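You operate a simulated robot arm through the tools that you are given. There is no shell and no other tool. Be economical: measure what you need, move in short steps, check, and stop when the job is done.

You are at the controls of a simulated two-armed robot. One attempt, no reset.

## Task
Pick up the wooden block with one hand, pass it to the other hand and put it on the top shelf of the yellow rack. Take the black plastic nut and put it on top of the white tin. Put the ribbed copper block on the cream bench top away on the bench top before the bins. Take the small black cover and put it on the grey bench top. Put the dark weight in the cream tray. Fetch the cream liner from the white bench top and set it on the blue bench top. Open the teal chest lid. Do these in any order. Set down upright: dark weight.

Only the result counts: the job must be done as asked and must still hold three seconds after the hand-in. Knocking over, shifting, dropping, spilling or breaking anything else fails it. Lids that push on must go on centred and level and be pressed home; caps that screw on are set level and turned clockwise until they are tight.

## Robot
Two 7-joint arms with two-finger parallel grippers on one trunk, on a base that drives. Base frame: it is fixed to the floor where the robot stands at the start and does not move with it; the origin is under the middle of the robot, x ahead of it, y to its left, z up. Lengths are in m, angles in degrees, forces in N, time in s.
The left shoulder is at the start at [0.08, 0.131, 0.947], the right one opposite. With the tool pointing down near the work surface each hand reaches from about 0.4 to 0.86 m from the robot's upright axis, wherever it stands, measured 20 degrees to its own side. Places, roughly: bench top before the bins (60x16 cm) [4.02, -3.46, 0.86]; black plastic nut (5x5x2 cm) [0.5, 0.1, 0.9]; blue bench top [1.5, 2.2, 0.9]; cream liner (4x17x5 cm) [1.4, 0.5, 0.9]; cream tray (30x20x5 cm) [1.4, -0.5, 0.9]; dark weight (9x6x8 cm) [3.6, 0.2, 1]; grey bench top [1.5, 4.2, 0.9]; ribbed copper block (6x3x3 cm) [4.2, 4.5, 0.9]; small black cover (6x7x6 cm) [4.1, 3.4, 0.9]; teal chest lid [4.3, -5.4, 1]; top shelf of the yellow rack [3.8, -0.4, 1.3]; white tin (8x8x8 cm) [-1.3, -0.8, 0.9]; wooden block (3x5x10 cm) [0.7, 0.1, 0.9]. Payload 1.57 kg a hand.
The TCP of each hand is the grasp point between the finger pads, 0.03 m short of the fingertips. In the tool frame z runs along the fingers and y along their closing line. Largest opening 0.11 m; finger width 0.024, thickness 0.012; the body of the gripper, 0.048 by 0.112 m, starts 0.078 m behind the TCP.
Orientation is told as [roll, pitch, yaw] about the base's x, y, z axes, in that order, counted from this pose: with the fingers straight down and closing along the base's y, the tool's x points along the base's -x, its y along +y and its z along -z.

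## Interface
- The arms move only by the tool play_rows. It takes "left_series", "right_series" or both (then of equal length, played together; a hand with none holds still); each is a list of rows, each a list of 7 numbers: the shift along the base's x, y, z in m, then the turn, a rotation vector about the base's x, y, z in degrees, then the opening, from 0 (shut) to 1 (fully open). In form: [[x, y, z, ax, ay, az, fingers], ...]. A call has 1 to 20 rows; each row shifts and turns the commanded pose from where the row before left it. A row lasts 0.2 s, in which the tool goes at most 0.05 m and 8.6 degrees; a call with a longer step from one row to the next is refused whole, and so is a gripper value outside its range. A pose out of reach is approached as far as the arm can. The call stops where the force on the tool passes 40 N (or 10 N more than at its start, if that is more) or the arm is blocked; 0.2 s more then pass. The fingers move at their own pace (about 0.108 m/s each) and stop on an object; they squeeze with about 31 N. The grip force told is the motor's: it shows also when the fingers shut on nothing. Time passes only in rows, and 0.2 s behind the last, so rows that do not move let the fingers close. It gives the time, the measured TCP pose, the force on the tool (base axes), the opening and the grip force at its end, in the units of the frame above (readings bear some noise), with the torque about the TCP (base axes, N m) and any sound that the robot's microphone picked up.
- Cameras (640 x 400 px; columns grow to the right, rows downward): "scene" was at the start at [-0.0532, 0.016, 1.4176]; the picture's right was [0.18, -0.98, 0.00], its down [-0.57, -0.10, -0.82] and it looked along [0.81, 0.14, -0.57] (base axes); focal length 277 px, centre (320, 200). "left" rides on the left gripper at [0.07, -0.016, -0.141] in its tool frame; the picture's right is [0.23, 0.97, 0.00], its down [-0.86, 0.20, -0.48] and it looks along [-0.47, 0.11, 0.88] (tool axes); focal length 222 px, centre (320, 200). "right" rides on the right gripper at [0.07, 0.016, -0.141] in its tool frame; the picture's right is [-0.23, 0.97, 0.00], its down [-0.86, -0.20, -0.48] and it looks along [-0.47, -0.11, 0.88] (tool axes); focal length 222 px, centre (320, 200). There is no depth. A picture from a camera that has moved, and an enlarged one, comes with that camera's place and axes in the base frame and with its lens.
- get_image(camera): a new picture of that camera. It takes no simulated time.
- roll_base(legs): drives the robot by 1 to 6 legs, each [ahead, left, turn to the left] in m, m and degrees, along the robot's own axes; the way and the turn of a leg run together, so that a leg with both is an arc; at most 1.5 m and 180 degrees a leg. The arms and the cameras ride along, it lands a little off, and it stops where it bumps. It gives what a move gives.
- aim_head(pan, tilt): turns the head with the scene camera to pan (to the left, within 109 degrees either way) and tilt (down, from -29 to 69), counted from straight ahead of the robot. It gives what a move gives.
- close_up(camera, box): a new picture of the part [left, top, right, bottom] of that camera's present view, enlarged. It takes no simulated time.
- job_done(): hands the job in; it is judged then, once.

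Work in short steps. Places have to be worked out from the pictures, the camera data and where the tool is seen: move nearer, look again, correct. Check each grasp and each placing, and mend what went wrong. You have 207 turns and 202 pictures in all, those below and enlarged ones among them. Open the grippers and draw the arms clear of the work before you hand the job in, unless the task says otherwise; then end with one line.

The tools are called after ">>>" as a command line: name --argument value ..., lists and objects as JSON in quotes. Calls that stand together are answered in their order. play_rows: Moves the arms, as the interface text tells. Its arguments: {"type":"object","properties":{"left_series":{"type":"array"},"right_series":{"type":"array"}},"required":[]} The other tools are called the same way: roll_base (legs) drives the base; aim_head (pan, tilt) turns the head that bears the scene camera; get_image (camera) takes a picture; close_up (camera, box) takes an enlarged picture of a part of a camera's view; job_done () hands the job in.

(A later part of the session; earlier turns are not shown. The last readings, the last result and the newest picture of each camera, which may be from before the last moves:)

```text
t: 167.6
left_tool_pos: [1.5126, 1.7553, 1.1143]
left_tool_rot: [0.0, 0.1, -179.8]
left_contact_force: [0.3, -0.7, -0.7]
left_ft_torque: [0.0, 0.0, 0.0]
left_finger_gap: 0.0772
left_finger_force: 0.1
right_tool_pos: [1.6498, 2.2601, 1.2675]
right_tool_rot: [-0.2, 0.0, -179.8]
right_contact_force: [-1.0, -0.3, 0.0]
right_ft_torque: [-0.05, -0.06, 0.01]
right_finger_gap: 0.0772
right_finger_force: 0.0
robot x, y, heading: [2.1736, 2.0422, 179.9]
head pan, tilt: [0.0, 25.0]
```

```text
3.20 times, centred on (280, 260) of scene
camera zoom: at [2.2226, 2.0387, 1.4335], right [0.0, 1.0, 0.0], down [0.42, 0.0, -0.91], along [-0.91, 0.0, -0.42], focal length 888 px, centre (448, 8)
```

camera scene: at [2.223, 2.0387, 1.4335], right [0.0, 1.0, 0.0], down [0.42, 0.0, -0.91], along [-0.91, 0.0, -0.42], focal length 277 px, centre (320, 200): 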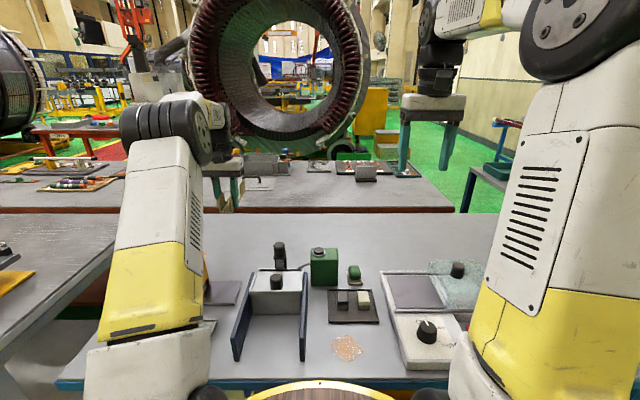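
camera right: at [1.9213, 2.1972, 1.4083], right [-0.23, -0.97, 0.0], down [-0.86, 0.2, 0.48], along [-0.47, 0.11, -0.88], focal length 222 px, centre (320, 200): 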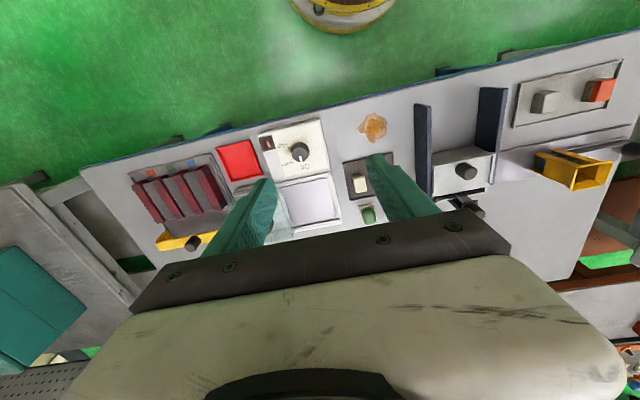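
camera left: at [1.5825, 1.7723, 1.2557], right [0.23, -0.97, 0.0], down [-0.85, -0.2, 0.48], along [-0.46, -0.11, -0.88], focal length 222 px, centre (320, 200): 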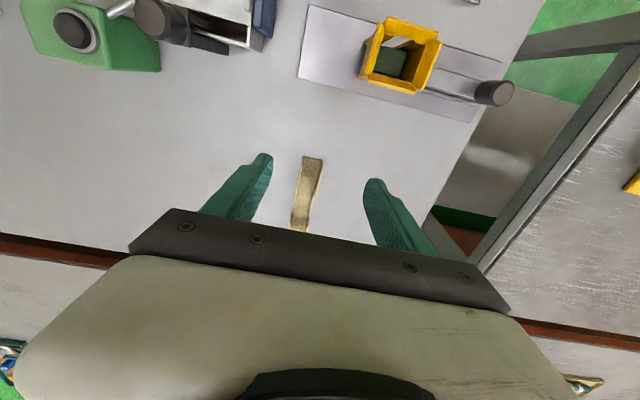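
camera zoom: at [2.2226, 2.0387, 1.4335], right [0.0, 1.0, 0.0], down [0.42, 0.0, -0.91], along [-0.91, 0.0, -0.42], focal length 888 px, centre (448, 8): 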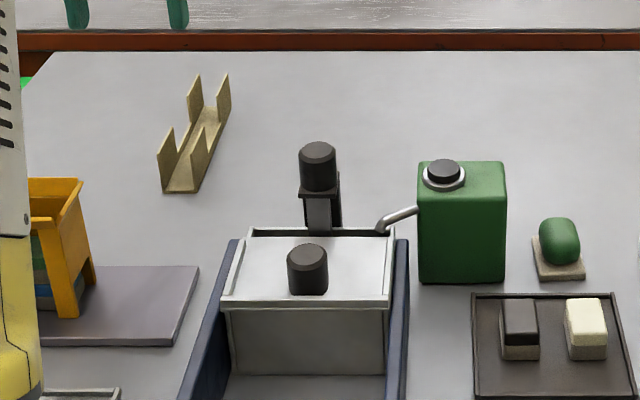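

The liner rests flat on the blue bench. Next is the black cover near (4.1, 3.4): I back off, go up the aisle and turn to face it.

>>> play_rows --left_series '[[0.03, 0, 0.035, 0, 0, 0, 0.7], [0.03, 0, 0.035, 0, 0, 0, 0.7], [0.03, 0, 0.035, 0, 0, 0, 0.7], [0.03, 0, 0.035, 0, 0, 0, 0.7], [0, 0, 0, 0, 0, 0, 0.7]]'

>>> roll_base --legs '[[-0.45, 0, 0], [0, -1.2, 0], [0, 0, -90], [0, 0, -90]]'

>>> get_image --camera "scene"

```text
t: 168.8
left_tool_pos: [1.6337, 1.7554, 1.2538]
left_tool_rot: [0.0, 0.0, -179.8]
left_contact_force: [-1.1, 0.0, 1.0]
left_ft_torque: [0.01, 0.04, 0.0]
left_finger_gap: 0.0768
left_finger_force: 0.1
right_tool_pos: [1.6493, 2.26, 1.2671]
right_tool_rot: [-0.3, 0.0, -179.9]
right_contact_force: [-1.3, 0.7, -0.3]
right_ft_torque: [0.02, -0.03, 0.03]
right_finger_gap: 0.0767
right_finger_force: 0.1
robot x, y, heading: [2.1745, 2.0351, 180.1]
head pan, tilt: [0.0, 25.0]
```

```text
t: 184.8
left_tool_pos: [3.1589, 3.5399, 1.2536]
left_tool_rot: [0.1, 0.0, 1.7]
left_contact_force: [0.4, 0.0, 0.3]
left_ft_torque: [-0.03, -0.02, 0.01]
left_finger_gap: 0.0768
left_finger_force: 0.0
right_tool_pos: [3.1533, 3.0344, 1.2669]
right_tool_rot: [-0.2, 0.0, 1.4]
right_contact_force: [-0.5, -0.2, 0.3]
right_ft_torque: [-0.02, -0.03, 0.02]
right_finger_gap: 0.0771
right_finger_force: 0.0
robot x, y, heading: [2.621, 3.2442, 1.4]
head pan, tilt: [0.0, 25.0]
```

```text
109 pictures are left
camera scene: at [2.5754, 3.2428, 1.4335], right [0.02, -1.0, 0.0], down [-0.42, -0.01, -0.91], along [0.91, 0.02, -0.42], focal length 277 px, centre (320, 200)
```

scene: 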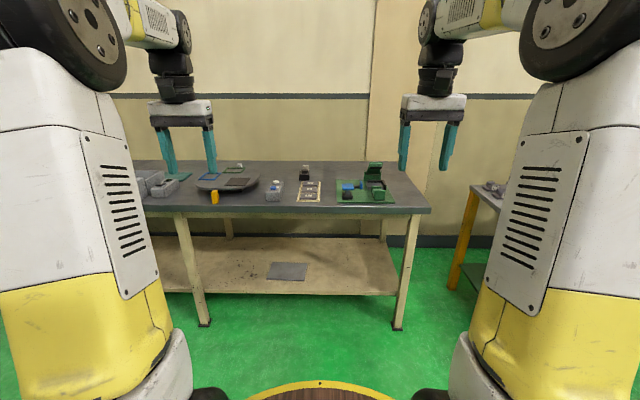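

>>> close_up --camera "scene" --box '[130, 145, 440, 225]'

>>> close_up --camera "scene" --box '[250, 150, 350, 220]'

```text
2.06 times, centred on (285, 185) of scene
camera zoom: at [2.5754, 3.2428, 1.4335], right [0.02, -1.0, 0.0], down [-0.42, -0.01, -0.91], along [0.91, 0.02, -0.42], focal length 573 px, centre (392, 231)
```

zoom: 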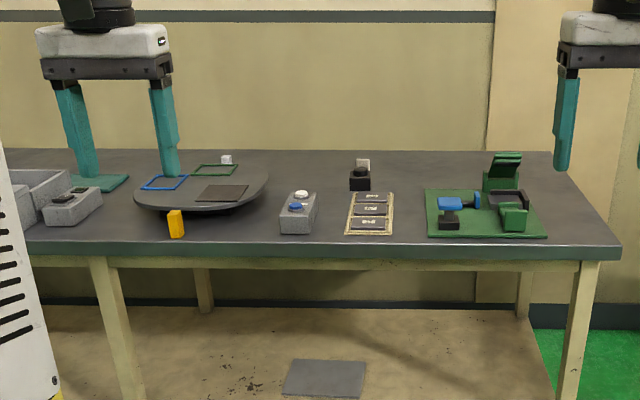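

```text
5.71 times, centred on (300, 185) of scene
camera zoom: at [2.5754, 3.2428, 1.4335], right [0.02, -1.0, 0.0], down [-0.42, -0.01, -0.91], along [0.91, 0.02, -0.42], focal length 1585 px, centre (434, 286)
```

zoom: 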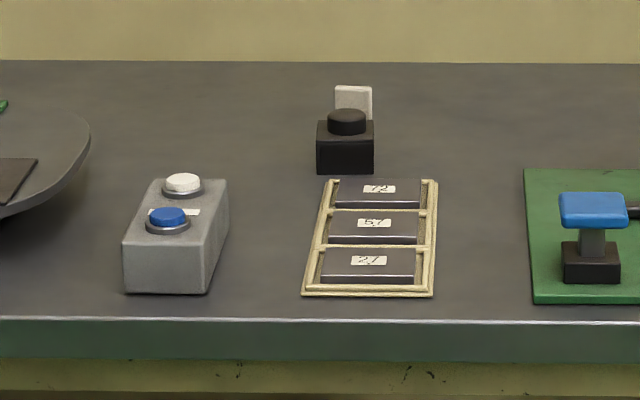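

The black cover (box with a knob) sits near (4.12, 3.366), with the bench edge at x ≈ 3.75. I drive up so the left hand can reach it.

>>> roll_base --legs '[[0.77, -0.06, -1.4]]'

>>> play_rows --left_series '[[0.02, -0.015, -0.03, 0, 0, 0, 0.9], [0.02, -0.015, -0.03, 0, 0, 0, 0.9], [0.02, -0.015, -0.03, 0, 0, 0, 0.9], [0.02, -0.015, -0.03, 0, 0, 0, 0.9], [0, 0, 0, 0, 0, 0, 0.9]]'

>>> get_image --camera "left"

>>> get_image --camera "scene"

```text
t: 189.0
left_tool_pos: [3.9312, 3.4708, 1.2539]
left_tool_rot: [0.0, 0.0, 0.0]
left_contact_force: [0.8, 0.7, -0.1]
left_ft_torque: [0.0, 0.01, 0.0]
left_finger_gap: 0.0771
left_finger_force: 0.0
right_tool_pos: [3.9114, 2.9659, 1.2687]
right_tool_rot: [-0.2, 0.0, -0.2]
right_contact_force: [-0.8, 0.0, 0.6]
right_ft_torque: [-0.04, 0.0, -0.01]
right_finger_gap: 0.0769
right_finger_force: 0.1
robot x, y, heading: [3.3908, 3.1896, -0.2]
head pan, tilt: [0.0, 25.0]
```

```text
t: 190.2
left_tool_pos: [4.0113, 3.409, 1.1344]
left_tool_rot: [0.1, 0.0, -0.1]
left_contact_force: [0.3, -0.4, -0.4]
left_ft_torque: [-0.02, -0.03, 0.01]
left_finger_gap: 0.0989
left_finger_force: 0.1
right_tool_pos: [3.9105, 2.9648, 1.2663]
right_tool_rot: [-0.2, 0.0, -0.2]
right_contact_force: [0.5, 0.7, 0.4]
right_ft_torque: [0.0, -0.02, 0.0]
right_finger_gap: 0.0772
right_finger_force: 0.1
robot x, y, heading: [3.3837, 3.1911, -0.5]
head pan, tilt: [0.0, 25.0]
```

```text
106 pictures are left
camera left: at [3.941, 3.393, 1.2752], right [-0.23, 0.97, 0.0], down [0.86, 0.2, 0.48], along [0.47, 0.11, -0.88], focal length 222 px, centre (320, 200)
```

left: 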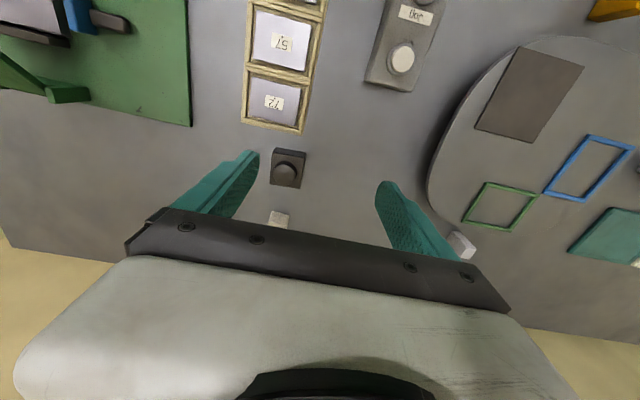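

```text
105 pictures are left
camera scene: at [3.3391, 3.1902, 1.4335], right [-0.01, -1.0, 0.0], down [-0.42, 0.0, -0.91], along [0.91, -0.01, -0.42], focal length 277 px, centre (320, 200)
```

scene: 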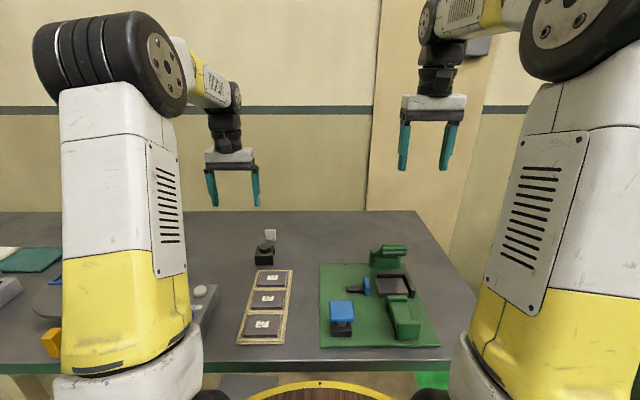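

>>> close_up --camera "left" --box '[240, 130, 340, 230]'

>>> close_up --camera "scene" --box '[230, 210, 300, 280]'

```text
4.00 times, centred on (290, 180) of left
camera zoom: at [3.941, 3.393, 1.2752], right [-0.23, 0.97, 0.0], down [0.86, 0.2, 0.48], along [0.47, 0.11, -0.88], focal length 888 px, centre (440, 280)
```

zoom: 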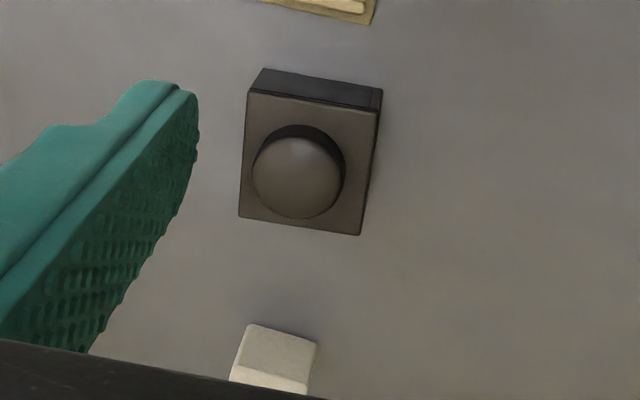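

```text
5.71 times, centred on (265, 245) of scene
camera zoom: at [3.3391, 3.1902, 1.4335], right [-0.01, -1.0, 0.0], down [-0.42, 0.0, -0.91], along [0.91, -0.01, -0.42], focal length 1585 px, centre (634, -57)
```

zoom: 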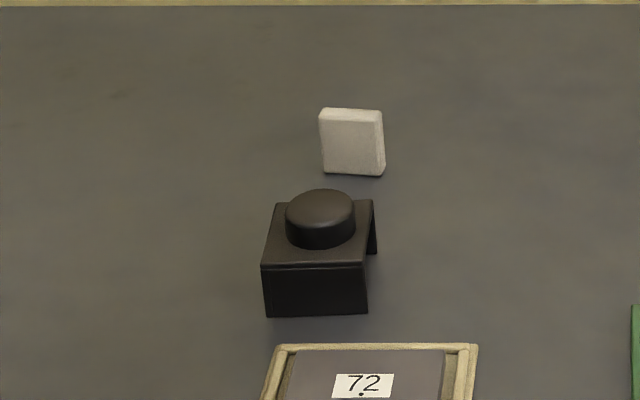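

Cover body: top z ≈ 0.902, centre (4.097, 3.365), yaw about +4°, open on its y sides. So I turn the hand to close along x on its solid walls, and hover to check.

>>> play_rows --left_series '[[0.01, -0.005, 0, 0, 0, -8.2, 0.7], [0.01, -0.005, 0, 0, 0, -8.2, 0.7], [0.01, -0.005, 0, 0, 0, -8.2, 0.7], [0.01, -0.005, 0, 0, 0, -8.2, 0.7], [0.01, -0.005, 0, 0, 0, -8.2, 0.7], [0.01, -0.005, 0, 0, 0, -8.2, 0.7], [0.01, -0.005, 0, 0, 0, -8.2, 0.7], [0.01, -0.005, 0, 0, 0, -8.2, 0.7], [0.005, -0.004, -0.02, 0, 0, -8.2, 0.7], [0, 0, -0.03, 0, 0, -8.2, 0.7], [0, 0, -0.03, 0, 0, -4, 0.7], [0, 0, 0, 0, 0, 0, 0.7]]'

>>> get_image --camera "left"

>>> close_up --camera "scene" --box '[200, 180, 320, 280]'

```text
t: 192.8
left_tool_pos: [4.0973, 3.3669, 1.0534]
left_tool_rot: [-0.1, 0.0, -86.1]
left_contact_force: [-0.2, 0.3, -0.1]
left_ft_torque: [-0.01, 0.04, 0.01]
left_finger_gap: 0.077
left_finger_force: 0.0
right_tool_pos: [3.9112, 2.9646, 1.2672]
right_tool_rot: [-0.2, -0.1, -0.2]
right_contact_force: [-0.2, 0.7, 0.2]
right_ft_torque: [0.03, 0.02, 0.0]
right_finger_gap: 0.0771
right_finger_force: 0.0
robot x, y, heading: [3.3865, 3.192, -0.3]
head pan, tilt: [0.0, 25.0]
```

```text
102 pictures are left
camera left: at [4.0755, 3.4342, 1.1951], right [0.96, 0.29, 0.0], down [0.26, -0.84, 0.48], along [0.14, -0.46, -0.88], focal length 222 px, centre (320, 200)
```

left: 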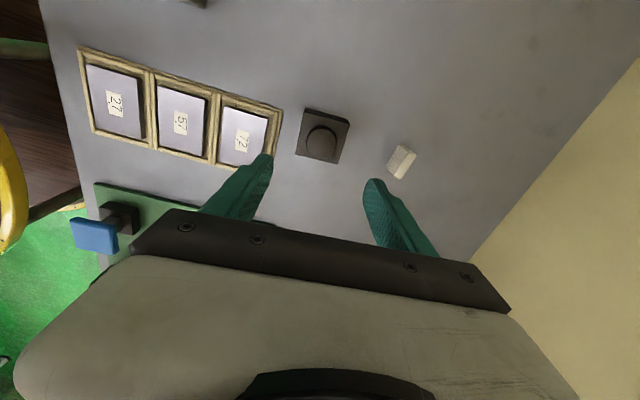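

```text
4.00 times, centred on (260, 230) of scene
camera zoom: at [3.3392, 3.1903, 1.4335], right [-0.01, -1.0, 0.0], down [-0.42, 0.0, -0.91], along [0.91, -0.01, -0.42], focal length 1110 px, centre (560, 80)
```

zoom: 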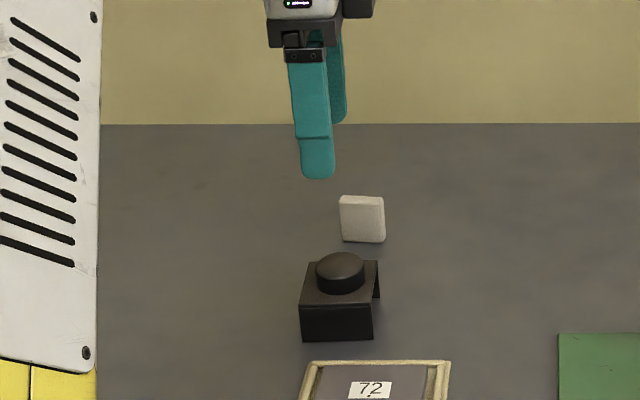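

Well aligned; gap to the neighbouring frame ≈ 3 cm. I descend to TCP 0.905 and close.

>>> play_rows --left_series '[[0.001, 0.004, -0.04, 0, 0, 0, 0.75], [0, 0, -0.04, 0, 0, 0, 0.75], [0, 0, -0.035, 0, 0, 0, 0.75], [0, 0, -0.02, 0, 0, 0, 0.75], [0, 0, -0.012, 0, 0, 0, 0.75], [0, 0, 0, 0, 0, 0, 0.75]]'

>>> get_image --camera "left"

>>> close_up --camera "scene" --box '[220, 210, 310, 280]'

```text
t: 194.2
left_tool_pos: [4.0972, 3.3714, 0.9059]
left_tool_rot: [-0.1, -0.1, -86.0]
left_contact_force: [0.2, 0.0, 0.1]
left_ft_torque: [0.02, 0.03, 0.0]
left_finger_gap: 0.0825
left_finger_force: 0.0
right_tool_pos: [3.9121, 2.9656, 1.2672]
right_tool_rot: [-0.2, 0.1, -0.2]
right_contact_force: [0.9, -0.6, 0.5]
right_ft_torque: [0.03, -0.03, -0.02]
right_finger_gap: 0.0771
right_finger_force: 0.1
robot x, y, heading: [3.3869, 3.19, 0.1]
head pan, tilt: [0.0, 25.0]
```

```text
100 pictures are left
camera left: at [4.0761, 3.4383, 1.0476], right [0.96, 0.29, 0.0], down [0.26, -0.84, 0.48], along [0.14, -0.46, -0.88], focal length 222 px, centre (320, 200)
```

left: 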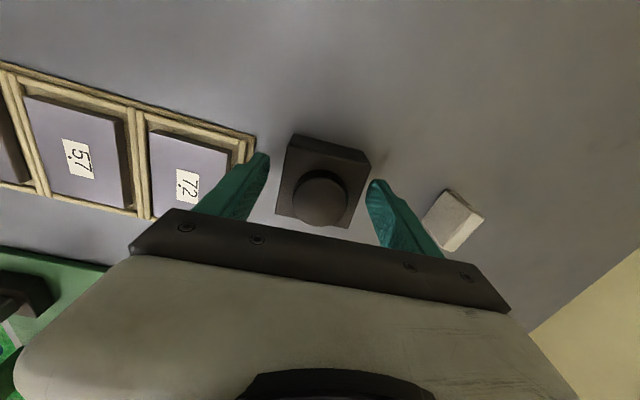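

```text
5.71 times, centred on (265, 245) of scene
camera zoom: at [3.3392, 3.1902, 1.4335], right [-0.01, -1.0, 0.0], down [-0.42, 0.0, -0.91], along [0.91, -0.01, -0.42], focal length 1585 px, centre (634, -57)
```

zoom: 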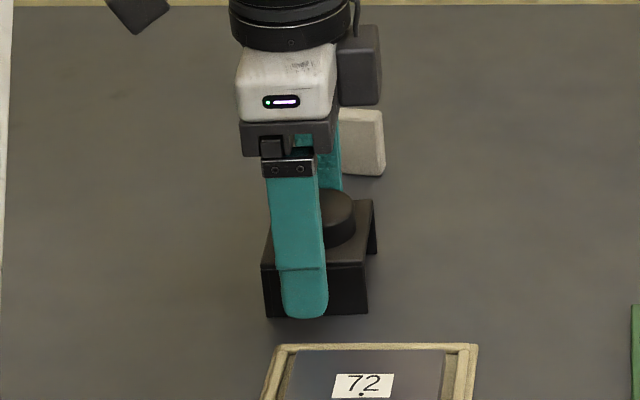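

The cover is between the fingers; I close with a moderate grip.

>>> play_rows --left_series '[[0, -0.002, 0, 0, 0, 0, 0.6], [0, 0, 0, 0, 0, 0, 0.4], [0, 0, 0, 0, 0, 0, 0.4], [0, 0, 0, 0, 0, 0, 0.4]]'

>>> get_image --camera "left"

```text
t: 195.2
left_tool_pos: [4.0961, 3.3674, 0.9057]
left_tool_rot: [0.0, 0.1, -85.9]
left_contact_force: [0.3, -0.1, 1.8]
left_ft_torque: [0.0, -0.08, -0.02]
left_finger_gap: 0.0612
left_finger_force: 30.8
right_tool_pos: [3.9113, 2.9656, 1.2671]
right_tool_rot: [-0.3, -0.1, -0.1]
right_contact_force: [0.4, 0.6, -0.2]
right_ft_torque: [0.01, 0.01, -0.02]
right_finger_gap: 0.0772
right_finger_force: 0.1
robot x, y, heading: [3.3896, 3.1882, -0.4]
head pan, tilt: [0.0, 25.0]
```

```text
98 pictures are left
camera left: at [4.0761, 3.436, 1.0479], right [0.96, 0.29, 0.0], down [0.26, -0.84, 0.48], along [0.14, -0.46, -0.88], focal length 222 px, centre (320, 200)
```

left: 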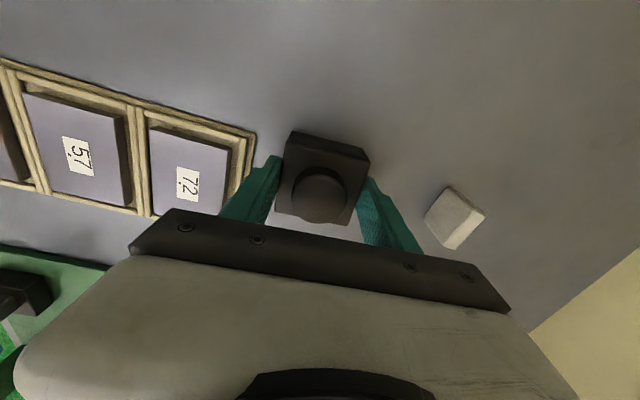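

Gripped at 61 mm. I lift the cover, then back up and move along to the next bench with the copper block.

>>> play_rows --left_series '[[0, 0, 0.02, 0, 0, 0, 0.4], [0, 0, 0.04, 0, 0, 0, 0.4], [0, 0, 0.04, 0, 0, 0, 0.4], [-0.01, 0, 0.04, 0, 0, 0, 0.4], [-0.03, 0, 0.035, 0, 0, 0, 0.4], [-0.03, 0, 0.035, 0, 0, 0, 0.4], [-0.03, 0, 0.035, 0, 0, 0, 0.4], [-0.03, 0, 0.035, 0, 0, 0, 0.4], [-0.03, 0, 0.035, 0, 0, 0, 0.4], [0, 0, 0, 0, 0, 0, 0.4]]'

>>> get_image --camera "left"

>>> roll_base --legs '[[-0.5, 0, 0], [0, 1.1, 0]]'

>>> get_image --camera "scene"

```text
t: 197.4
left_tool_pos: [3.9365, 3.3675, 1.2231]
left_tool_rot: [0.1, 0.0, -86.1]
left_contact_force: [-0.2, 0.6, -1.2]
left_ft_torque: [0.03, -0.03, -0.02]
left_finger_gap: 0.0609
left_finger_force: 31.1
right_tool_pos: [3.9116, 2.9657, 1.2663]
right_tool_rot: [-0.2, 0.0, -0.2]
right_contact_force: [-0.8, -0.7, -0.6]
right_ft_torque: [-0.04, 0.0, 0.01]
right_finger_gap: 0.0772
right_finger_force: 0.0
robot x, y, heading: [3.3879, 3.1872, -0.1]
head pan, tilt: [0.0, 25.0]
```

```text
97 pictures are left
camera left: at [3.9157, 3.4352, 1.3644], right [0.96, 0.29, 0.0], down [0.26, -0.84, 0.48], along [0.14, -0.46, -0.88], focal length 222 px, centre (320, 200)
```

left: 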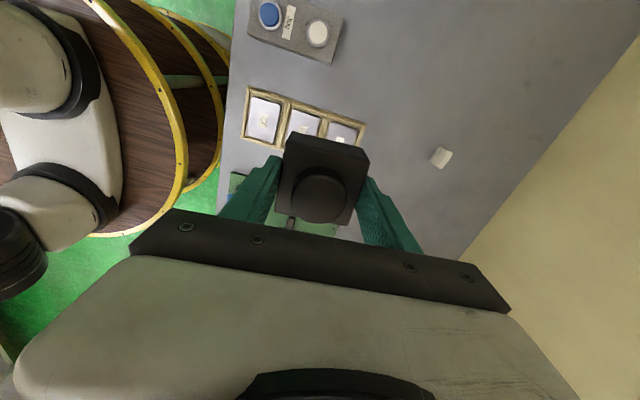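

```text
t: 205.6
left_tool_pos: [3.4385, 4.4786, 1.2228]
left_tool_rot: [0.0, 0.1, -86.1]
left_contact_force: [-1.0, 0.7, -0.1]
left_ft_torque: [0.01, 0.03, -0.01]
left_finger_gap: 0.061
left_finger_force: 31.4
right_tool_pos: [3.4128, 4.0782, 1.2672]
right_tool_rot: [-0.1, 0.1, -0.1]
right_contact_force: [-0.6, -0.4, 1.0]
right_ft_torque: [0.02, 0.02, 0.01]
right_finger_gap: 0.0771
right_finger_force: 0.1
robot x, y, heading: [2.8872, 4.3008, -0.4]
head pan, tilt: [0.0, 25.0]
```

```text
96 pictures are left
camera scene: at [2.8406, 4.3011, 1.4335], right [-0.01, -1.0, 0.0], down [-0.42, 0.0, -0.91], along [0.91, 0.0, -0.42], focal length 277 px, centre (320, 200)
```

scene: 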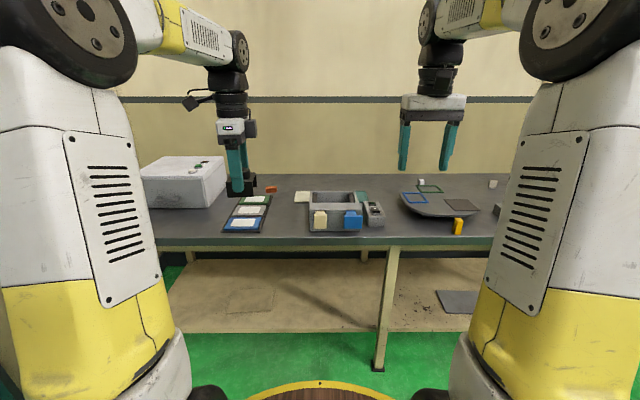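

>>> close_up --camera "scene" --box '[200, 160, 360, 250]'

```text
4.00 times, centred on (280, 205) of scene
camera zoom: at [2.8406, 4.3011, 1.4335], right [-0.01, -1.0, 0.0], down [-0.42, 0.0, -0.91], along [0.91, 0.0, -0.42], focal length 1110 px, centre (480, 180)
```

zoom: 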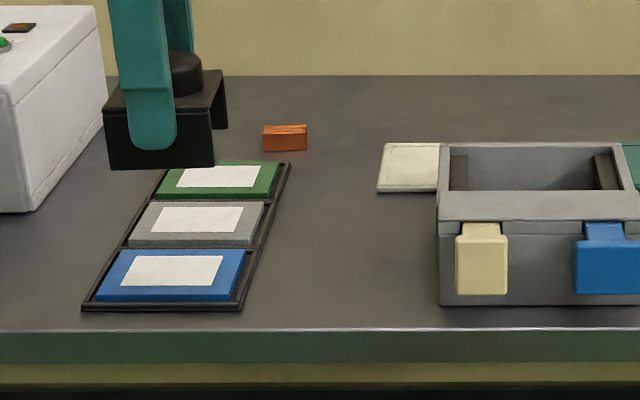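

The copper block is near (4.19, 4.555), long side (6 cm) along y. I drive in so the right hand can take it while the left keeps the cover high above the white box (top ≈ 1.01).

>>> roll_base --legs '[[0, 0.53, 0.3], [0.52, 0, 0]]'

>>> play_rows --right_series '[[0.03, 0, -0.03, 0, 0, 0, 0.9], [0.03, 0, -0.03, 0, 0, 0, 0.9], [0.03, 0, -0.03, 0, 0, 0, 0.9], [0.02, 0, -0.03, 0, 0, 0, 0.9], [0, 0, -0.03, 0, 0, 0, 0.9], [0, 0, 0, 0, 0, 0, 0.9]]'

>>> get_image --camera "right"

>>> get_image --camera "scene"

```text
t: 211.3
left_tool_pos: [3.9642, 5.0113, 1.223]
left_tool_rot: [0.0, 0.1, -85.9]
left_contact_force: [-0.1, -0.8, -1.1]
left_ft_torque: [-0.01, 0.03, -0.02]
left_finger_gap: 0.0613
left_finger_force: 30.6
right_tool_pos: [3.9373, 4.6117, 1.2681]
right_tool_rot: [-0.3, 0.1, -0.2]
right_contact_force: [0.6, 0.2, 0.4]
right_ft_torque: [0.02, -0.01, 0.02]
right_finger_gap: 0.0771
right_finger_force: 0.1
robot x, y, heading: [3.4102, 4.8344, -0.2]
head pan, tilt: [0.0, 25.0]
```

```text
t: 212.7
left_tool_pos: [3.9636, 5.0128, 1.2222]
left_tool_rot: [0.0, 0.0, -86.0]
left_contact_force: [0.0, 0.2, -0.3]
left_ft_torque: [0.02, -0.03, 0.02]
left_finger_gap: 0.0612
left_finger_force: 30.8
right_tool_pos: [4.0477, 4.611, 1.1173]
right_tool_rot: [-0.3, -0.1, -0.2]
right_contact_force: [0.3, -0.3, -0.5]
right_ft_torque: [-0.01, -0.04, -0.04]
right_finger_gap: 0.0989
right_finger_force: 0.2
robot x, y, heading: [3.4084, 4.8328, -0.4]
head pan, tilt: [0.0, 25.0]
```

```text
94 pictures are left
camera right: at [3.9776, 4.6258, 1.2579], right [0.23, 0.97, 0.0], down [0.85, -0.2, 0.48], along [0.47, -0.11, -0.88], focal length 222 px, centre (320, 200)
```

right: 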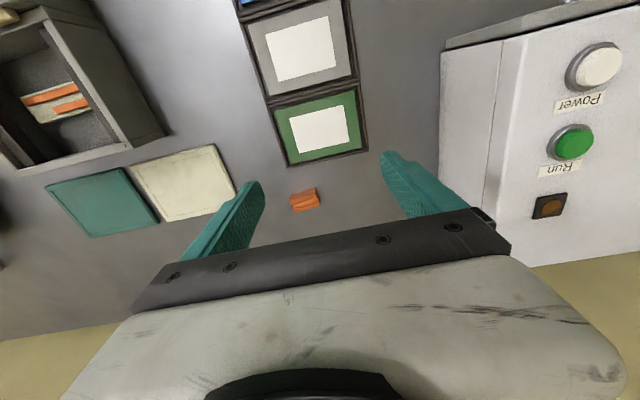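

```text
93 pictures are left
camera scene: at [3.3651, 4.8342, 1.4335], right [-0.01, -1.0, 0.0], down [-0.42, 0.0, -0.91], along [0.91, 0.0, -0.42], focal length 277 px, centre (320, 200)
```

scene: 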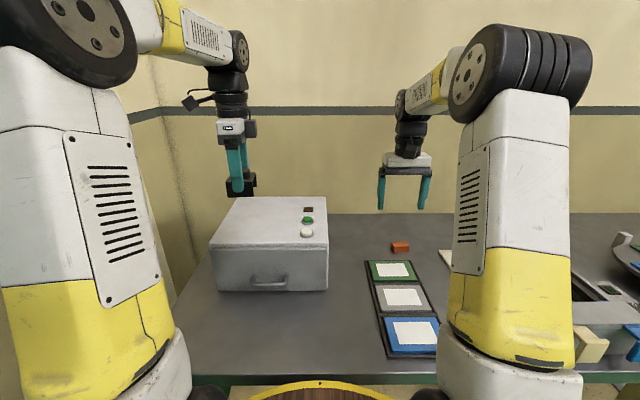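

>>> close_up --camera "right" --box '[270, 160, 350, 230]'

>>> close_up --camera "scene" --box '[370, 225, 430, 275]'

```text
5.71 times, centred on (310, 195) of right
camera zoom: at [3.9776, 4.6258, 1.2579], right [0.23, 0.97, 0.0], down [0.85, -0.2, 0.48], along [0.47, -0.11, -0.88], focal length 1269 px, centre (377, 229)
```

zoom: 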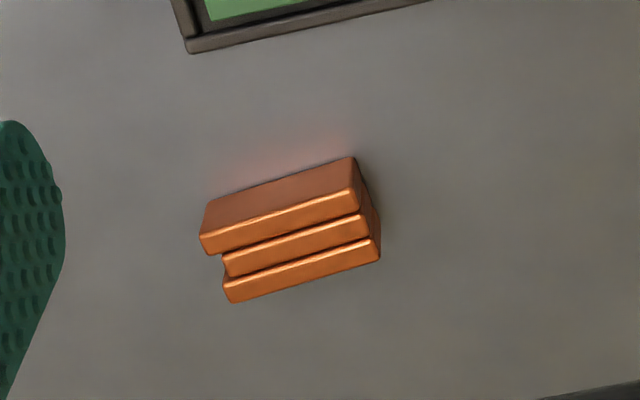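

```text
8.00 times, centred on (400, 250) of scene
camera zoom: at [3.3651, 4.8342, 1.4335], right [-0.01, -1.0, 0.0], down [-0.42, 0.0, -0.91], along [0.91, 0.0, -0.42], focal length 2219 px, centre (-320, -200)
```

zoom: 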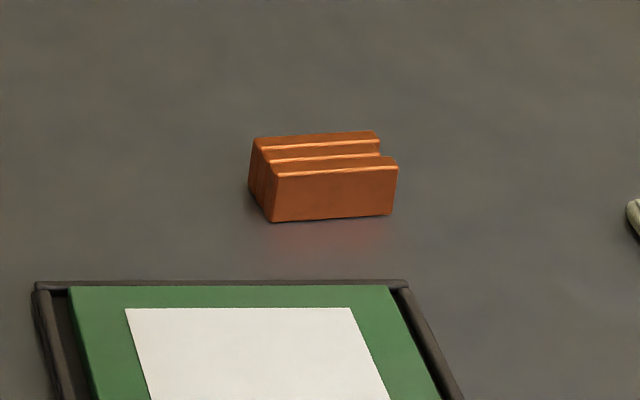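

It is the ribbed block, 3 cm deep: centre (4.175, 4.55), top ≈ 0.89, yaw +4.5°. I turn the right hand +94° to close across its solid faces and hover.

>>> play_rows --right_series '[[0.01, -0.005, 0, 0, 0, 8.2, 0.7], [0.01, -0.005, 0, 0, 0, 8.2, 0.7], [0.01, -0.005, -0.01, 0, 0, 8.2, 0.7], [0.01, -0.005, -0.01, 0, 0, 8.2, 0.7], [0.01, -0.005, -0.01, 0, 0, 8.2, 0.7], [0.01, -0.005, -0.01, 0, 0, 8.2, 0.7], [0.01, -0.005, -0.01, 0, 0, 8.2, 0.7], [0.01, -0.005, -0.01, 0, 0, 8.2, 0.7], [0.01, -0.005, -0.01, 0, 0, 8.2, 0.7], [0.01, -0.005, -0.01, 0, 0, 8.2, 0.7], [0.01, -0.005, -0.01, 0, 0, 8.2, 0.7], [0.017, -0.006, -0.01, 0, 0, 4.5, 0.7], [0, 0, 0, 0, 0, 0, 0.7]]'

>>> get_image --camera "right"

```text
t: 215.5
left_tool_pos: [3.9627, 5.012, 1.2223]
left_tool_rot: [0.1, 0.0, -85.9]
left_contact_force: [-0.5, -0.5, -1.4]
left_ft_torque: [-0.04, -0.01, 0.01]
left_finger_gap: 0.0611
left_finger_force: 31.3
right_tool_pos: [4.1739, 4.5468, 1.0179]
right_tool_rot: [-0.2, 0.1, 94.7]
right_contact_force: [0.2, 0.2, 0.0]
right_ft_torque: [-0.01, -0.01, 0.01]
right_finger_gap: 0.0768
right_finger_force: 0.1
robot x, y, heading: [3.4148, 4.8332, -0.1]
head pan, tilt: [0.0, 25.0]
```

```text
90 pictures are left
camera right: at [4.1634, 4.4773, 1.158], right [-0.99, 0.15, 0.0], down [0.13, 0.87, 0.48], along [0.07, 0.47, -0.88], focal length 222 px, centre (320, 200)
```

right: 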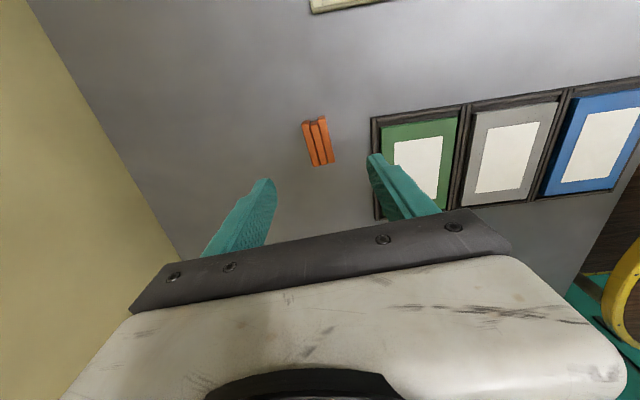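

Aligned, with clearance to the picture frame ≈ 2 cm. I descend to TCP 0.896 and close.

>>> play_rows --right_series '[[0.001, -0.003, -0.04, 0, 0, 0, 0.6], [0, 0, -0.04, 0, 0, 0, 0.6], [0, 0, -0.03, 0, 0, 0, 0.6], [0, 0, -0.011, 0, 0, 0, 0.6], [0, 0, 0, 0, 0, 0, 0.6], [0, 0, 0, 0, 0, 0, 0.3], [0, 0, 0, 0, 0, 0, 0.1], [0, 0, 0, 0, 0, 0, 0.1], [0, 0, 0, 0, 0, 0, 0.1]]'

>>> get_image --camera "right"

```text
t: 217.5
left_tool_pos: [3.9627, 5.0112, 1.2223]
left_tool_rot: [0.0, 0.0, -86.0]
left_contact_force: [0.4, -0.1, -0.4]
left_ft_torque: [-0.02, 0.0, -0.01]
left_finger_gap: 0.0613
left_finger_force: 31.2
right_tool_pos: [4.1751, 4.5466, 0.8958]
right_tool_rot: [-0.2, 0.0, 94.6]
right_contact_force: [0.8, 0.4, 0.4]
right_ft_torque: [-0.06, 0.03, -0.01]
right_finger_gap: 0.0296
right_finger_force: 30.6
robot x, y, heading: [3.4117, 4.8335, -0.5]
head pan, tilt: [0.0, 25.0]
```

```text
89 pictures are left
camera right: at [4.1637, 4.4748, 1.037], right [-0.99, 0.15, 0.0], down [0.13, 0.87, 0.48], along [0.07, 0.47, -0.88], focal length 222 px, centre (320, 200)
```

right: 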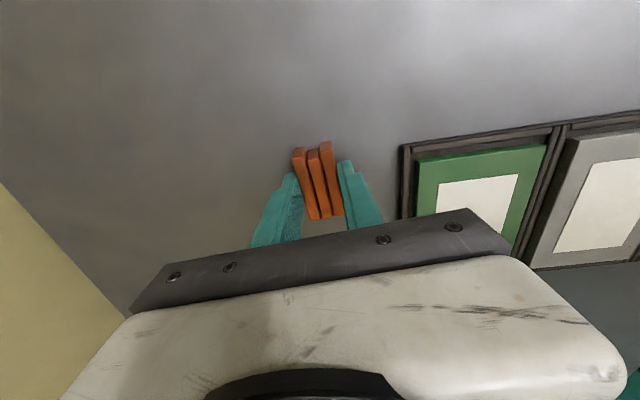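

Copper block held (29.6 mm). I lift it, back up and turn round towards the grey bench.

>>> play_rows --right_series '[[0, 0, 0.03, 0, 0, 0, 0.1], [0, 0, 0.04, 0, 0, 0, 0.1], [0, 0, 0.04, 0, 0, 0, 0.1], [-0.02, 0, 0.04, 0, 0, 0, 0.1], [-0.03, 0, 0.035, 0, 0, 0, 0.1], [-0.03, 0, 0.035, 0, 0, 0, 0.1], [-0.03, 0, 0.035, 0, 0, 0, 0.1], [-0.03, 0, 0.035, 0, 0, 0, 0.1], [-0.03, 0, 0.035, 0, 0, 0, 0.1], [0, 0, 0, 0, 0, 0, 0.1]]'

>>> roll_base --legs '[[-0.85, 0, 0], [0, -0.35, 0], [0, 0, 90], [0, 0, 90]]'

>>> get_image --camera "scene"

>>> get_image --camera "right"

```text
t: 219.7
left_tool_pos: [3.9631, 5.0124, 1.2212]
left_tool_rot: [0.0, 0.0, -86.1]
left_contact_force: [0.1, 0.0, 0.1]
left_ft_torque: [0.0, -0.04, 0.03]
left_finger_gap: 0.0612
left_finger_force: 30.8
right_tool_pos: [4.0045, 4.5461, 1.2217]
right_tool_rot: [-0.2, -0.1, 94.5]
right_contact_force: [-0.8, 0.3, -2.8]
right_ft_torque: [-0.02, 0.0, -0.01]
right_finger_gap: 0.03
right_finger_force: 31.0
robot x, y, heading: [3.4116, 4.8328, -0.5]
head pan, tilt: [0.0, 25.0]
```

```text
t: 233.7
left_tool_pos: [1.9994, 4.3359, 1.2223]
left_tool_rot: [0.0, 0.0, 91.7]
left_contact_force: [-0.1, -0.3, 0.2]
left_ft_torque: [0.04, 0.03, 0.01]
left_finger_gap: 0.061
left_finger_force: 30.6
right_tool_pos: [1.9769, 4.8023, 1.22]
right_tool_rot: [-0.2, 0.0, -87.6]
right_contact_force: [0.0, -0.9, -3.1]
right_ft_torque: [0.01, -0.02, -0.02]
right_finger_gap: 0.0295
right_finger_force: 30.8
robot x, y, heading: [2.555, 4.4921, 177.5]
head pan, tilt: [0.0, 25.0]
```

```text
88 pictures are left
camera scene: at [2.6047, 4.4897, 1.4335], right [0.04, 1.0, 0.0], down [0.42, -0.02, -0.91], along [-0.91, 0.04, -0.42], focal length 277 px, centre (320, 200)
```

scene: 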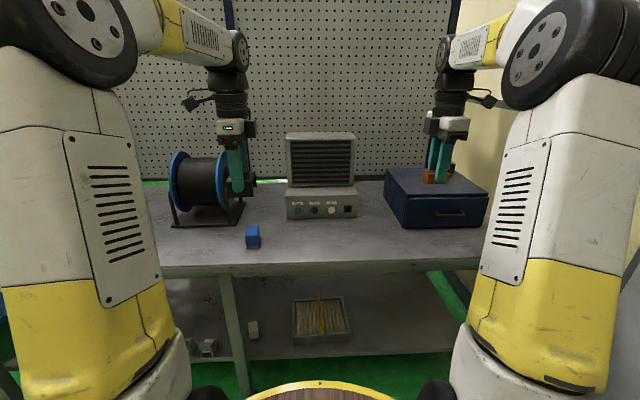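

```text
87 pictures are left
camera right: at [1.9901, 4.8724, 1.3614], right [0.98, -0.19, 0.0], down [-0.16, -0.86, 0.48], along [-0.09, -0.47, -0.88], focal length 222 px, centre (320, 200)
```

right: 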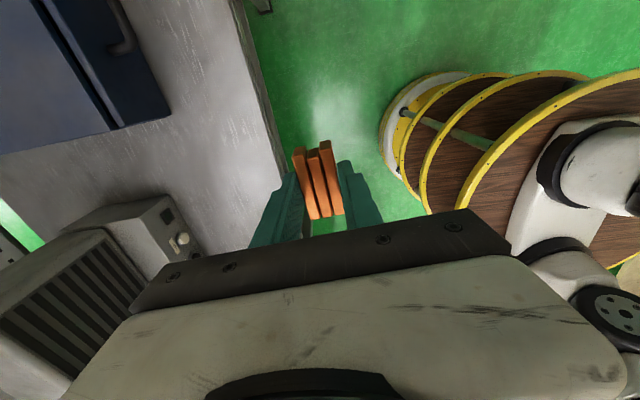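

The grey bench has free space in front of the power supply, around (1.71, 4.44), clear of the small blue block at (1.74, 4.28). I approach.

>>> roll_base --legs '[[0.28, -0.06, 2.4]]'

>>> play_rows --left_series '[[0, 0.02, -0.04, 0, 0, 0, 0.4], [0, 0.02, -0.04, 0, 0, 0, 0.4], [0, 0.01, -0.04, 0, 0, 0, 0.4], [0, 0, -0.04, 0, 0, 0, 0.4], [0, 0, -0.04, 0, 0, 0, 0.4], [0, 0, 0, 0, 0, 0, 0.4]]'

>>> get_image --camera "scene"

>>> get_image --camera "left"

```text
t: 235.7
left_tool_pos: [1.7322, 4.3796, 1.2226]
left_tool_rot: [-0.1, 0.0, 94.0]
left_contact_force: [-0.7, 0.8, 0.7]
left_ft_torque: [0.03, 0.0, 0.06]
left_finger_gap: 0.061
left_finger_force: 30.8
right_tool_pos: [1.6897, 4.8455, 1.2193]
right_tool_rot: [-0.2, 0.1, -85.5]
right_contact_force: [-0.4, 0.2, -2.5]
right_ft_torque: [0.0, 0.03, 0.01]
right_finger_gap: 0.0295
right_finger_force: 31.7
robot x, y, heading: [2.2837, 4.561, 180.0]
head pan, tilt: [0.0, 25.0]
```

```text
t: 237.1
left_tool_pos: [1.7324, 4.4304, 1.0224]
left_tool_rot: [0.0, 0.1, 94.0]
left_contact_force: [0.3, -0.6, -0.4]
left_ft_torque: [0.02, 0.01, -0.01]
left_finger_gap: 0.061
left_finger_force: 30.8
right_tool_pos: [1.6882, 4.8459, 1.2206]
right_tool_rot: [-0.2, 0.1, -85.4]
right_contact_force: [0.5, -0.8, -2.6]
right_ft_torque: [0.04, -0.02, -0.03]
right_finger_gap: 0.0296
right_finger_force: 30.7
robot x, y, heading: [2.2818, 4.5553, 179.8]
head pan, tilt: [0.0, 25.0]
```

```text
86 pictures are left
camera scene: at [2.3295, 4.5586, 1.4335], right [0.0, 1.0, 0.0], down [0.42, 0.0, -0.91], along [-0.91, 0.0, -0.42], focal length 277 px, centre (320, 200)
```

scene: 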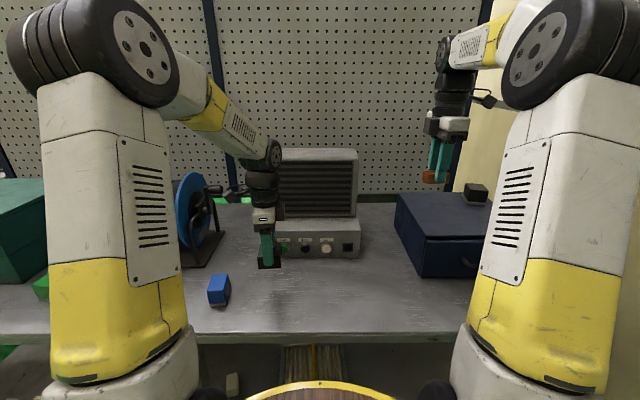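

```text
85 pictures are left
camera left: at [1.7528, 4.3612, 1.1638], right [-0.96, -0.3, 0.0], down [-0.26, 0.84, 0.48], along [-0.14, 0.46, -0.88], focal length 222 px, centre (320, 200)
```

left: 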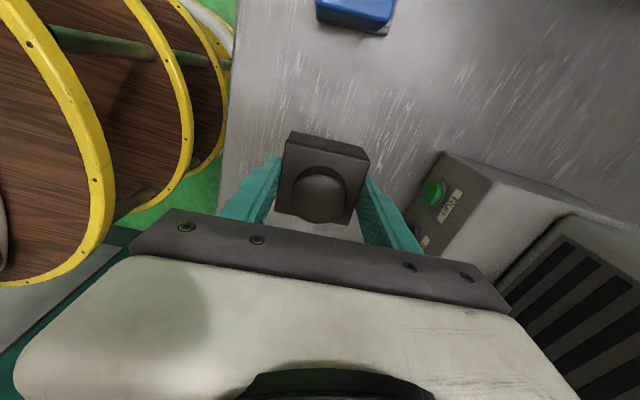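

Clear below: the spot is between the blue block and the supply. I lower to just above, then step to contact (expected TCP ≈ 0.906).

>>> play_rows --left_series '[[0, 0, -0.04, 0, 0, 0, 0.4], [0, 0, -0.04, 0, 0, 0, 0.4], [0, 0, -0.025, 0, 0, 0, 0.4], [0, 0, -0.005, 0, 0, 0, 0.4], [0, 0, -0.003, 0, 0, 0, 0.4], [0, 0, -0.002, 0, 0, 0, 0.4], [0, 0, -0.002, 0, 0, 0, 0.4]]'

>>> get_image --camera "scene"

```text
t: 238.7
left_tool_pos: [1.7336, 4.4306, 0.9067]
left_tool_rot: [0.0, -0.1, 94.2]
left_contact_force: [1.8, 0.0, 10.8]
left_ft_torque: [-0.04, -0.18, -0.02]
left_finger_gap: 0.0612
left_finger_force: 31.2
right_tool_pos: [1.6903, 4.8451, 1.2201]
right_tool_rot: [-0.2, 0.0, -85.3]
right_contact_force: [0.7, -1.0, -2.3]
right_ft_torque: [0.01, 0.01, 0.02]
right_finger_gap: 0.0297
right_finger_force: 30.9
robot x, y, heading: [2.2834, 4.5569, 179.6]
head pan, tilt: [0.0, 25.0]
```

```text
84 pictures are left
camera scene: at [2.3299, 4.5586, 1.4335], right [0.0, 1.0, 0.0], down [0.42, 0.0, -0.91], along [-0.91, 0.0, -0.42], focal length 277 px, centre (320, 200)
```

scene: 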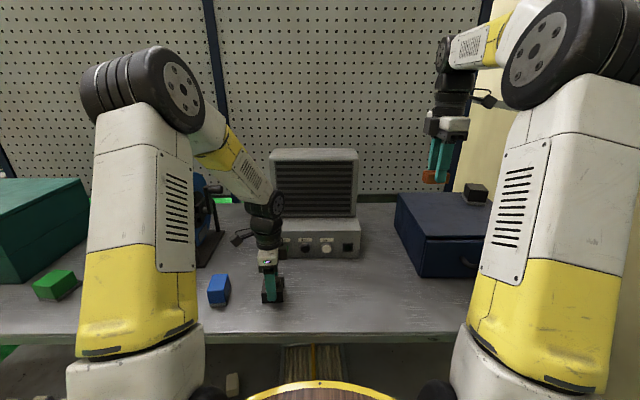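

Contact at the expected height (11 N). I release and lift clear.

>>> play_rows --left_series '[[0, 0, 0.001, 0, 0, 0, 0.4], [0, 0, 0, 0, 0, 0, 0.65], [0, 0, 0, 0, 0, 0, 0.8], [0, 0, 0, 0, 0, 0, 0.8], [0, 0, 0.03, 0, 0, 0, 0.8], [0, 0, 0.04, 0, 0, 0, 0.8], [0, 0, 0.04, 0, 0, 0, 0.8], [0, 0, 0.04, 0, 0, 0, 0.8], [0, 0, 0.04, 0, 0, 0, 0.8], [0, 0, 0.04, 0, 0, 0, 0.8], [0, 0, 0.04, 0, 0, 0, 0.8], [0, 0, 0.03, 0, 0, 0, 0.8]]'

>>> get_image --camera "scene"

>>> get_image --camera "left"

```text
t: 241.3
left_tool_pos: [1.7323, 4.429, 1.2073]
left_tool_rot: [-0.1, 0.1, 94.1]
left_contact_force: [0.2, -0.3, 0.4]
left_ft_torque: [-0.01, -0.03, 0.01]
left_finger_gap: 0.088
left_finger_force: 0.0
right_tool_pos: [1.689, 4.8464, 1.2204]
right_tool_rot: [-0.2, 0.0, -85.5]
right_contact_force: [0.4, -0.5, -3.2]
right_ft_torque: [0.0, 0.01, -0.01]
right_finger_gap: 0.0294
right_finger_force: 31.3
robot x, y, heading: [2.2815, 4.5583, 179.5]
head pan, tilt: [0.0, 25.0]
```

```text
83 pictures are left
camera scene: at [2.3295, 4.5585, 1.4335], right [0.0, 1.0, 0.0], down [0.42, 0.0, -0.91], along [-0.91, 0.0, -0.42], focal length 277 px, centre (320, 200)
```

scene: 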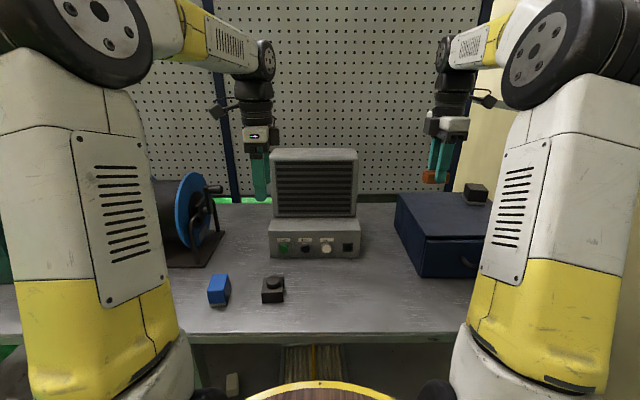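

```text
82 pictures are left
camera left: at [1.7537, 4.3606, 1.3486], right [-0.96, -0.3, 0.0], down [-0.26, 0.84, 0.48], along [-0.14, 0.46, -0.88], focal length 222 px, centre (320, 200)
```

left: 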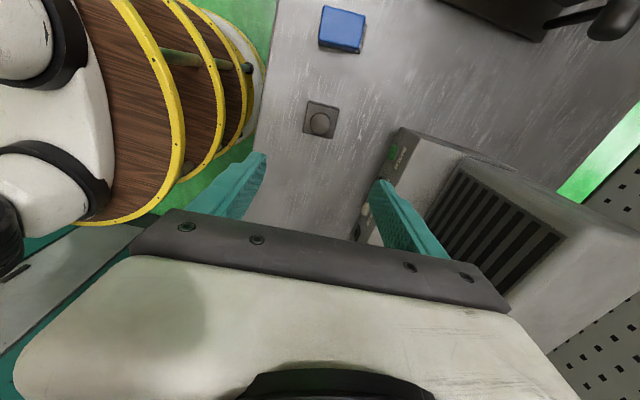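

The cover sits on the grey bench. Now the copper block goes to the bins bench far to the south: I back into the aisle and drive along it.

>>> roll_base --legs '[[-0.35, 0, 0.4], [0, 1.5, 0], [0, 1.5, 0], [0, 1.5, 0], [0, 1.5, 0]]'

>>> aim_head --pan 100 --tilt 12

>>> get_image --camera "scene"

```text
t: 271.6
left_tool_pos: [2.1207, -1.5753, 1.2073]
left_tool_rot: [0.0, 0.0, 94.8]
left_contact_force: [0.6, 0.1, 0.5]
left_ft_torque: [-0.03, -0.02, 0.0]
left_finger_gap: 0.088
left_finger_force: 0.0
right_tool_pos: [2.0712, -1.1606, 1.2205]
right_tool_rot: [-0.3, 0.0, -84.6]
right_contact_force: [-0.1, 0.4, -2.2]
right_ft_torque: [-0.01, 0.0, -0.01]
right_finger_gap: 0.0296
right_finger_force: 31.2
robot x, y, heading: [2.6676, -1.4398, -179.6]
head pan, tilt: [0.0, 25.0]
```

```text
t: 273.4
left_tool_pos: [2.1211, -1.5755, 1.2069]
left_tool_rot: [0.0, 0.0, 94.8]
left_contact_force: [0.4, 0.3, 0.2]
left_ft_torque: [0.0, -0.02, -0.02]
left_finger_gap: 0.0878
left_finger_force: 0.1
right_tool_pos: [2.0719, -1.1612, 1.2198]
right_tool_rot: [-0.2, -0.1, -84.6]
right_contact_force: [0.0, 0.3, -2.7]
right_ft_torque: [-0.01, -0.03, 0.03]
right_finger_gap: 0.0295
right_finger_force: 32.0
robot x, y, heading: [2.665, -1.4358, -179.6]
head pan, tilt: [100.0, 12.0]
```

```text
81 pictures are left
camera scene: at [2.8245, -1.5298, 1.4546], right [-0.98, -0.18, 0.0], down [-0.04, 0.2, -0.98], along [0.18, -0.96, -0.21], focal length 277 px, centre (320, 200)
```

scene: 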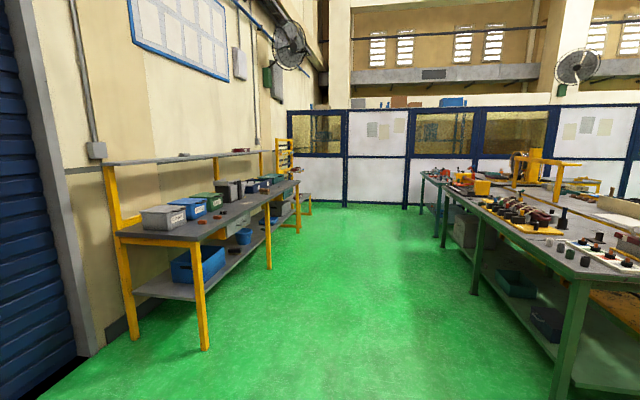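

The bins bench runs along the wall with its front edge at x ≈ 3.93. I turn to face +x, go south to y ≈ -3.15 and look.

>>> roll_base --legs '[[0, 0, 90], [0, 0, 89.6], [0.15, -1.5, 0], [0, -0.2, 0]]'

>>> aim_head --pan -10 --tilt 20

>>> get_image --camera "scene"

```text
refused: leg 3 is longer than a leg can be; nothing moved
```

```text
t: 275.3
left_tool_pos: [2.1196, -1.5761, 1.2067]
left_tool_rot: [-0.1, -0.1, 94.7]
left_contact_force: [0.3, -0.1, -0.1]
left_ft_torque: [0.01, 0.01, 0.05]
left_finger_gap: 0.0881
left_finger_force: 0.1
right_tool_pos: [2.0712, -1.1601, 1.2211]
right_tool_rot: [-0.2, 0.0, -84.7]
right_contact_force: [0.5, 0.1, -3.3]
right_ft_torque: [-0.01, -0.01, 0.01]
right_finger_gap: 0.0298
right_finger_force: 31.2
robot x, y, heading: [2.669, -1.444, -179.6]
head pan, tilt: [-10.0, 20.0]
```

```text
80 pictures are left
camera scene: at [2.7156, -1.4229, 1.4416], right [0.16, 0.99, 0.0], down [0.34, -0.06, -0.94], along [-0.93, 0.15, -0.34], focal length 277 px, centre (320, 200)
```

scene: 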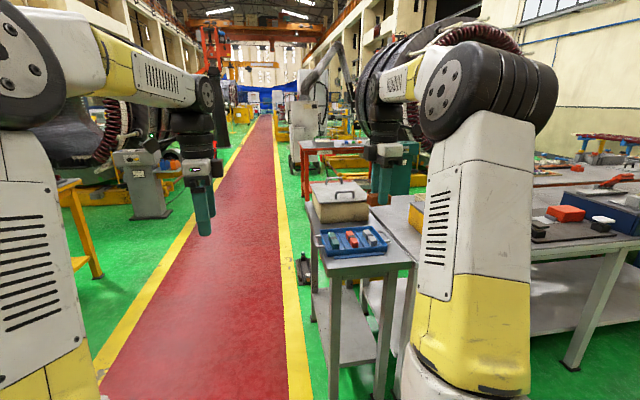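

The combined leg was too long. I resend it split up.

>>> roll_base --legs '[[0, 0, 90], [0, 0, 89.6], [0.15, -1.0, 0], [0, -0.7, 0]]'

>>> get_image --camera "scene"

```text
t: 291.5
left_tool_pos: [3.3587, -3.0077, 1.2063]
left_tool_rot: [0.0, 0.0, -86.4]
left_contact_force: [1.1, 0.1, -0.6]
left_ft_torque: [0.01, -0.02, -0.01]
left_finger_gap: 0.0879
left_finger_force: 0.1
right_tool_pos: [3.4006, -3.4257, 1.2201]
right_tool_rot: [-0.2, 0.0, 94.1]
right_contact_force: [-0.1, 0.5, -2.8]
right_ft_torque: [0.01, 0.04, -0.04]
right_finger_gap: 0.0297
right_finger_force: 31.1
robot x, y, heading: [2.8094, -3.1316, -0.7]
head pan, tilt: [-10.0, 20.0]
```

```text
79 pictures are left
camera scene: at [2.7605, -3.1477, 1.4416], right [-0.18, -0.98, 0.0], down [-0.34, 0.06, -0.94], along [0.92, -0.17, -0.34], focal length 277 px, centre (320, 200)
```

scene: 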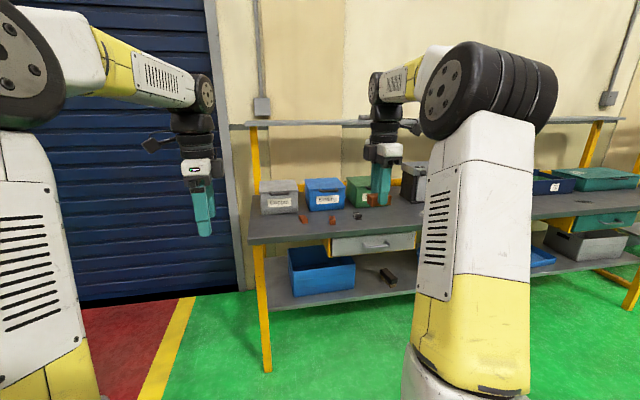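

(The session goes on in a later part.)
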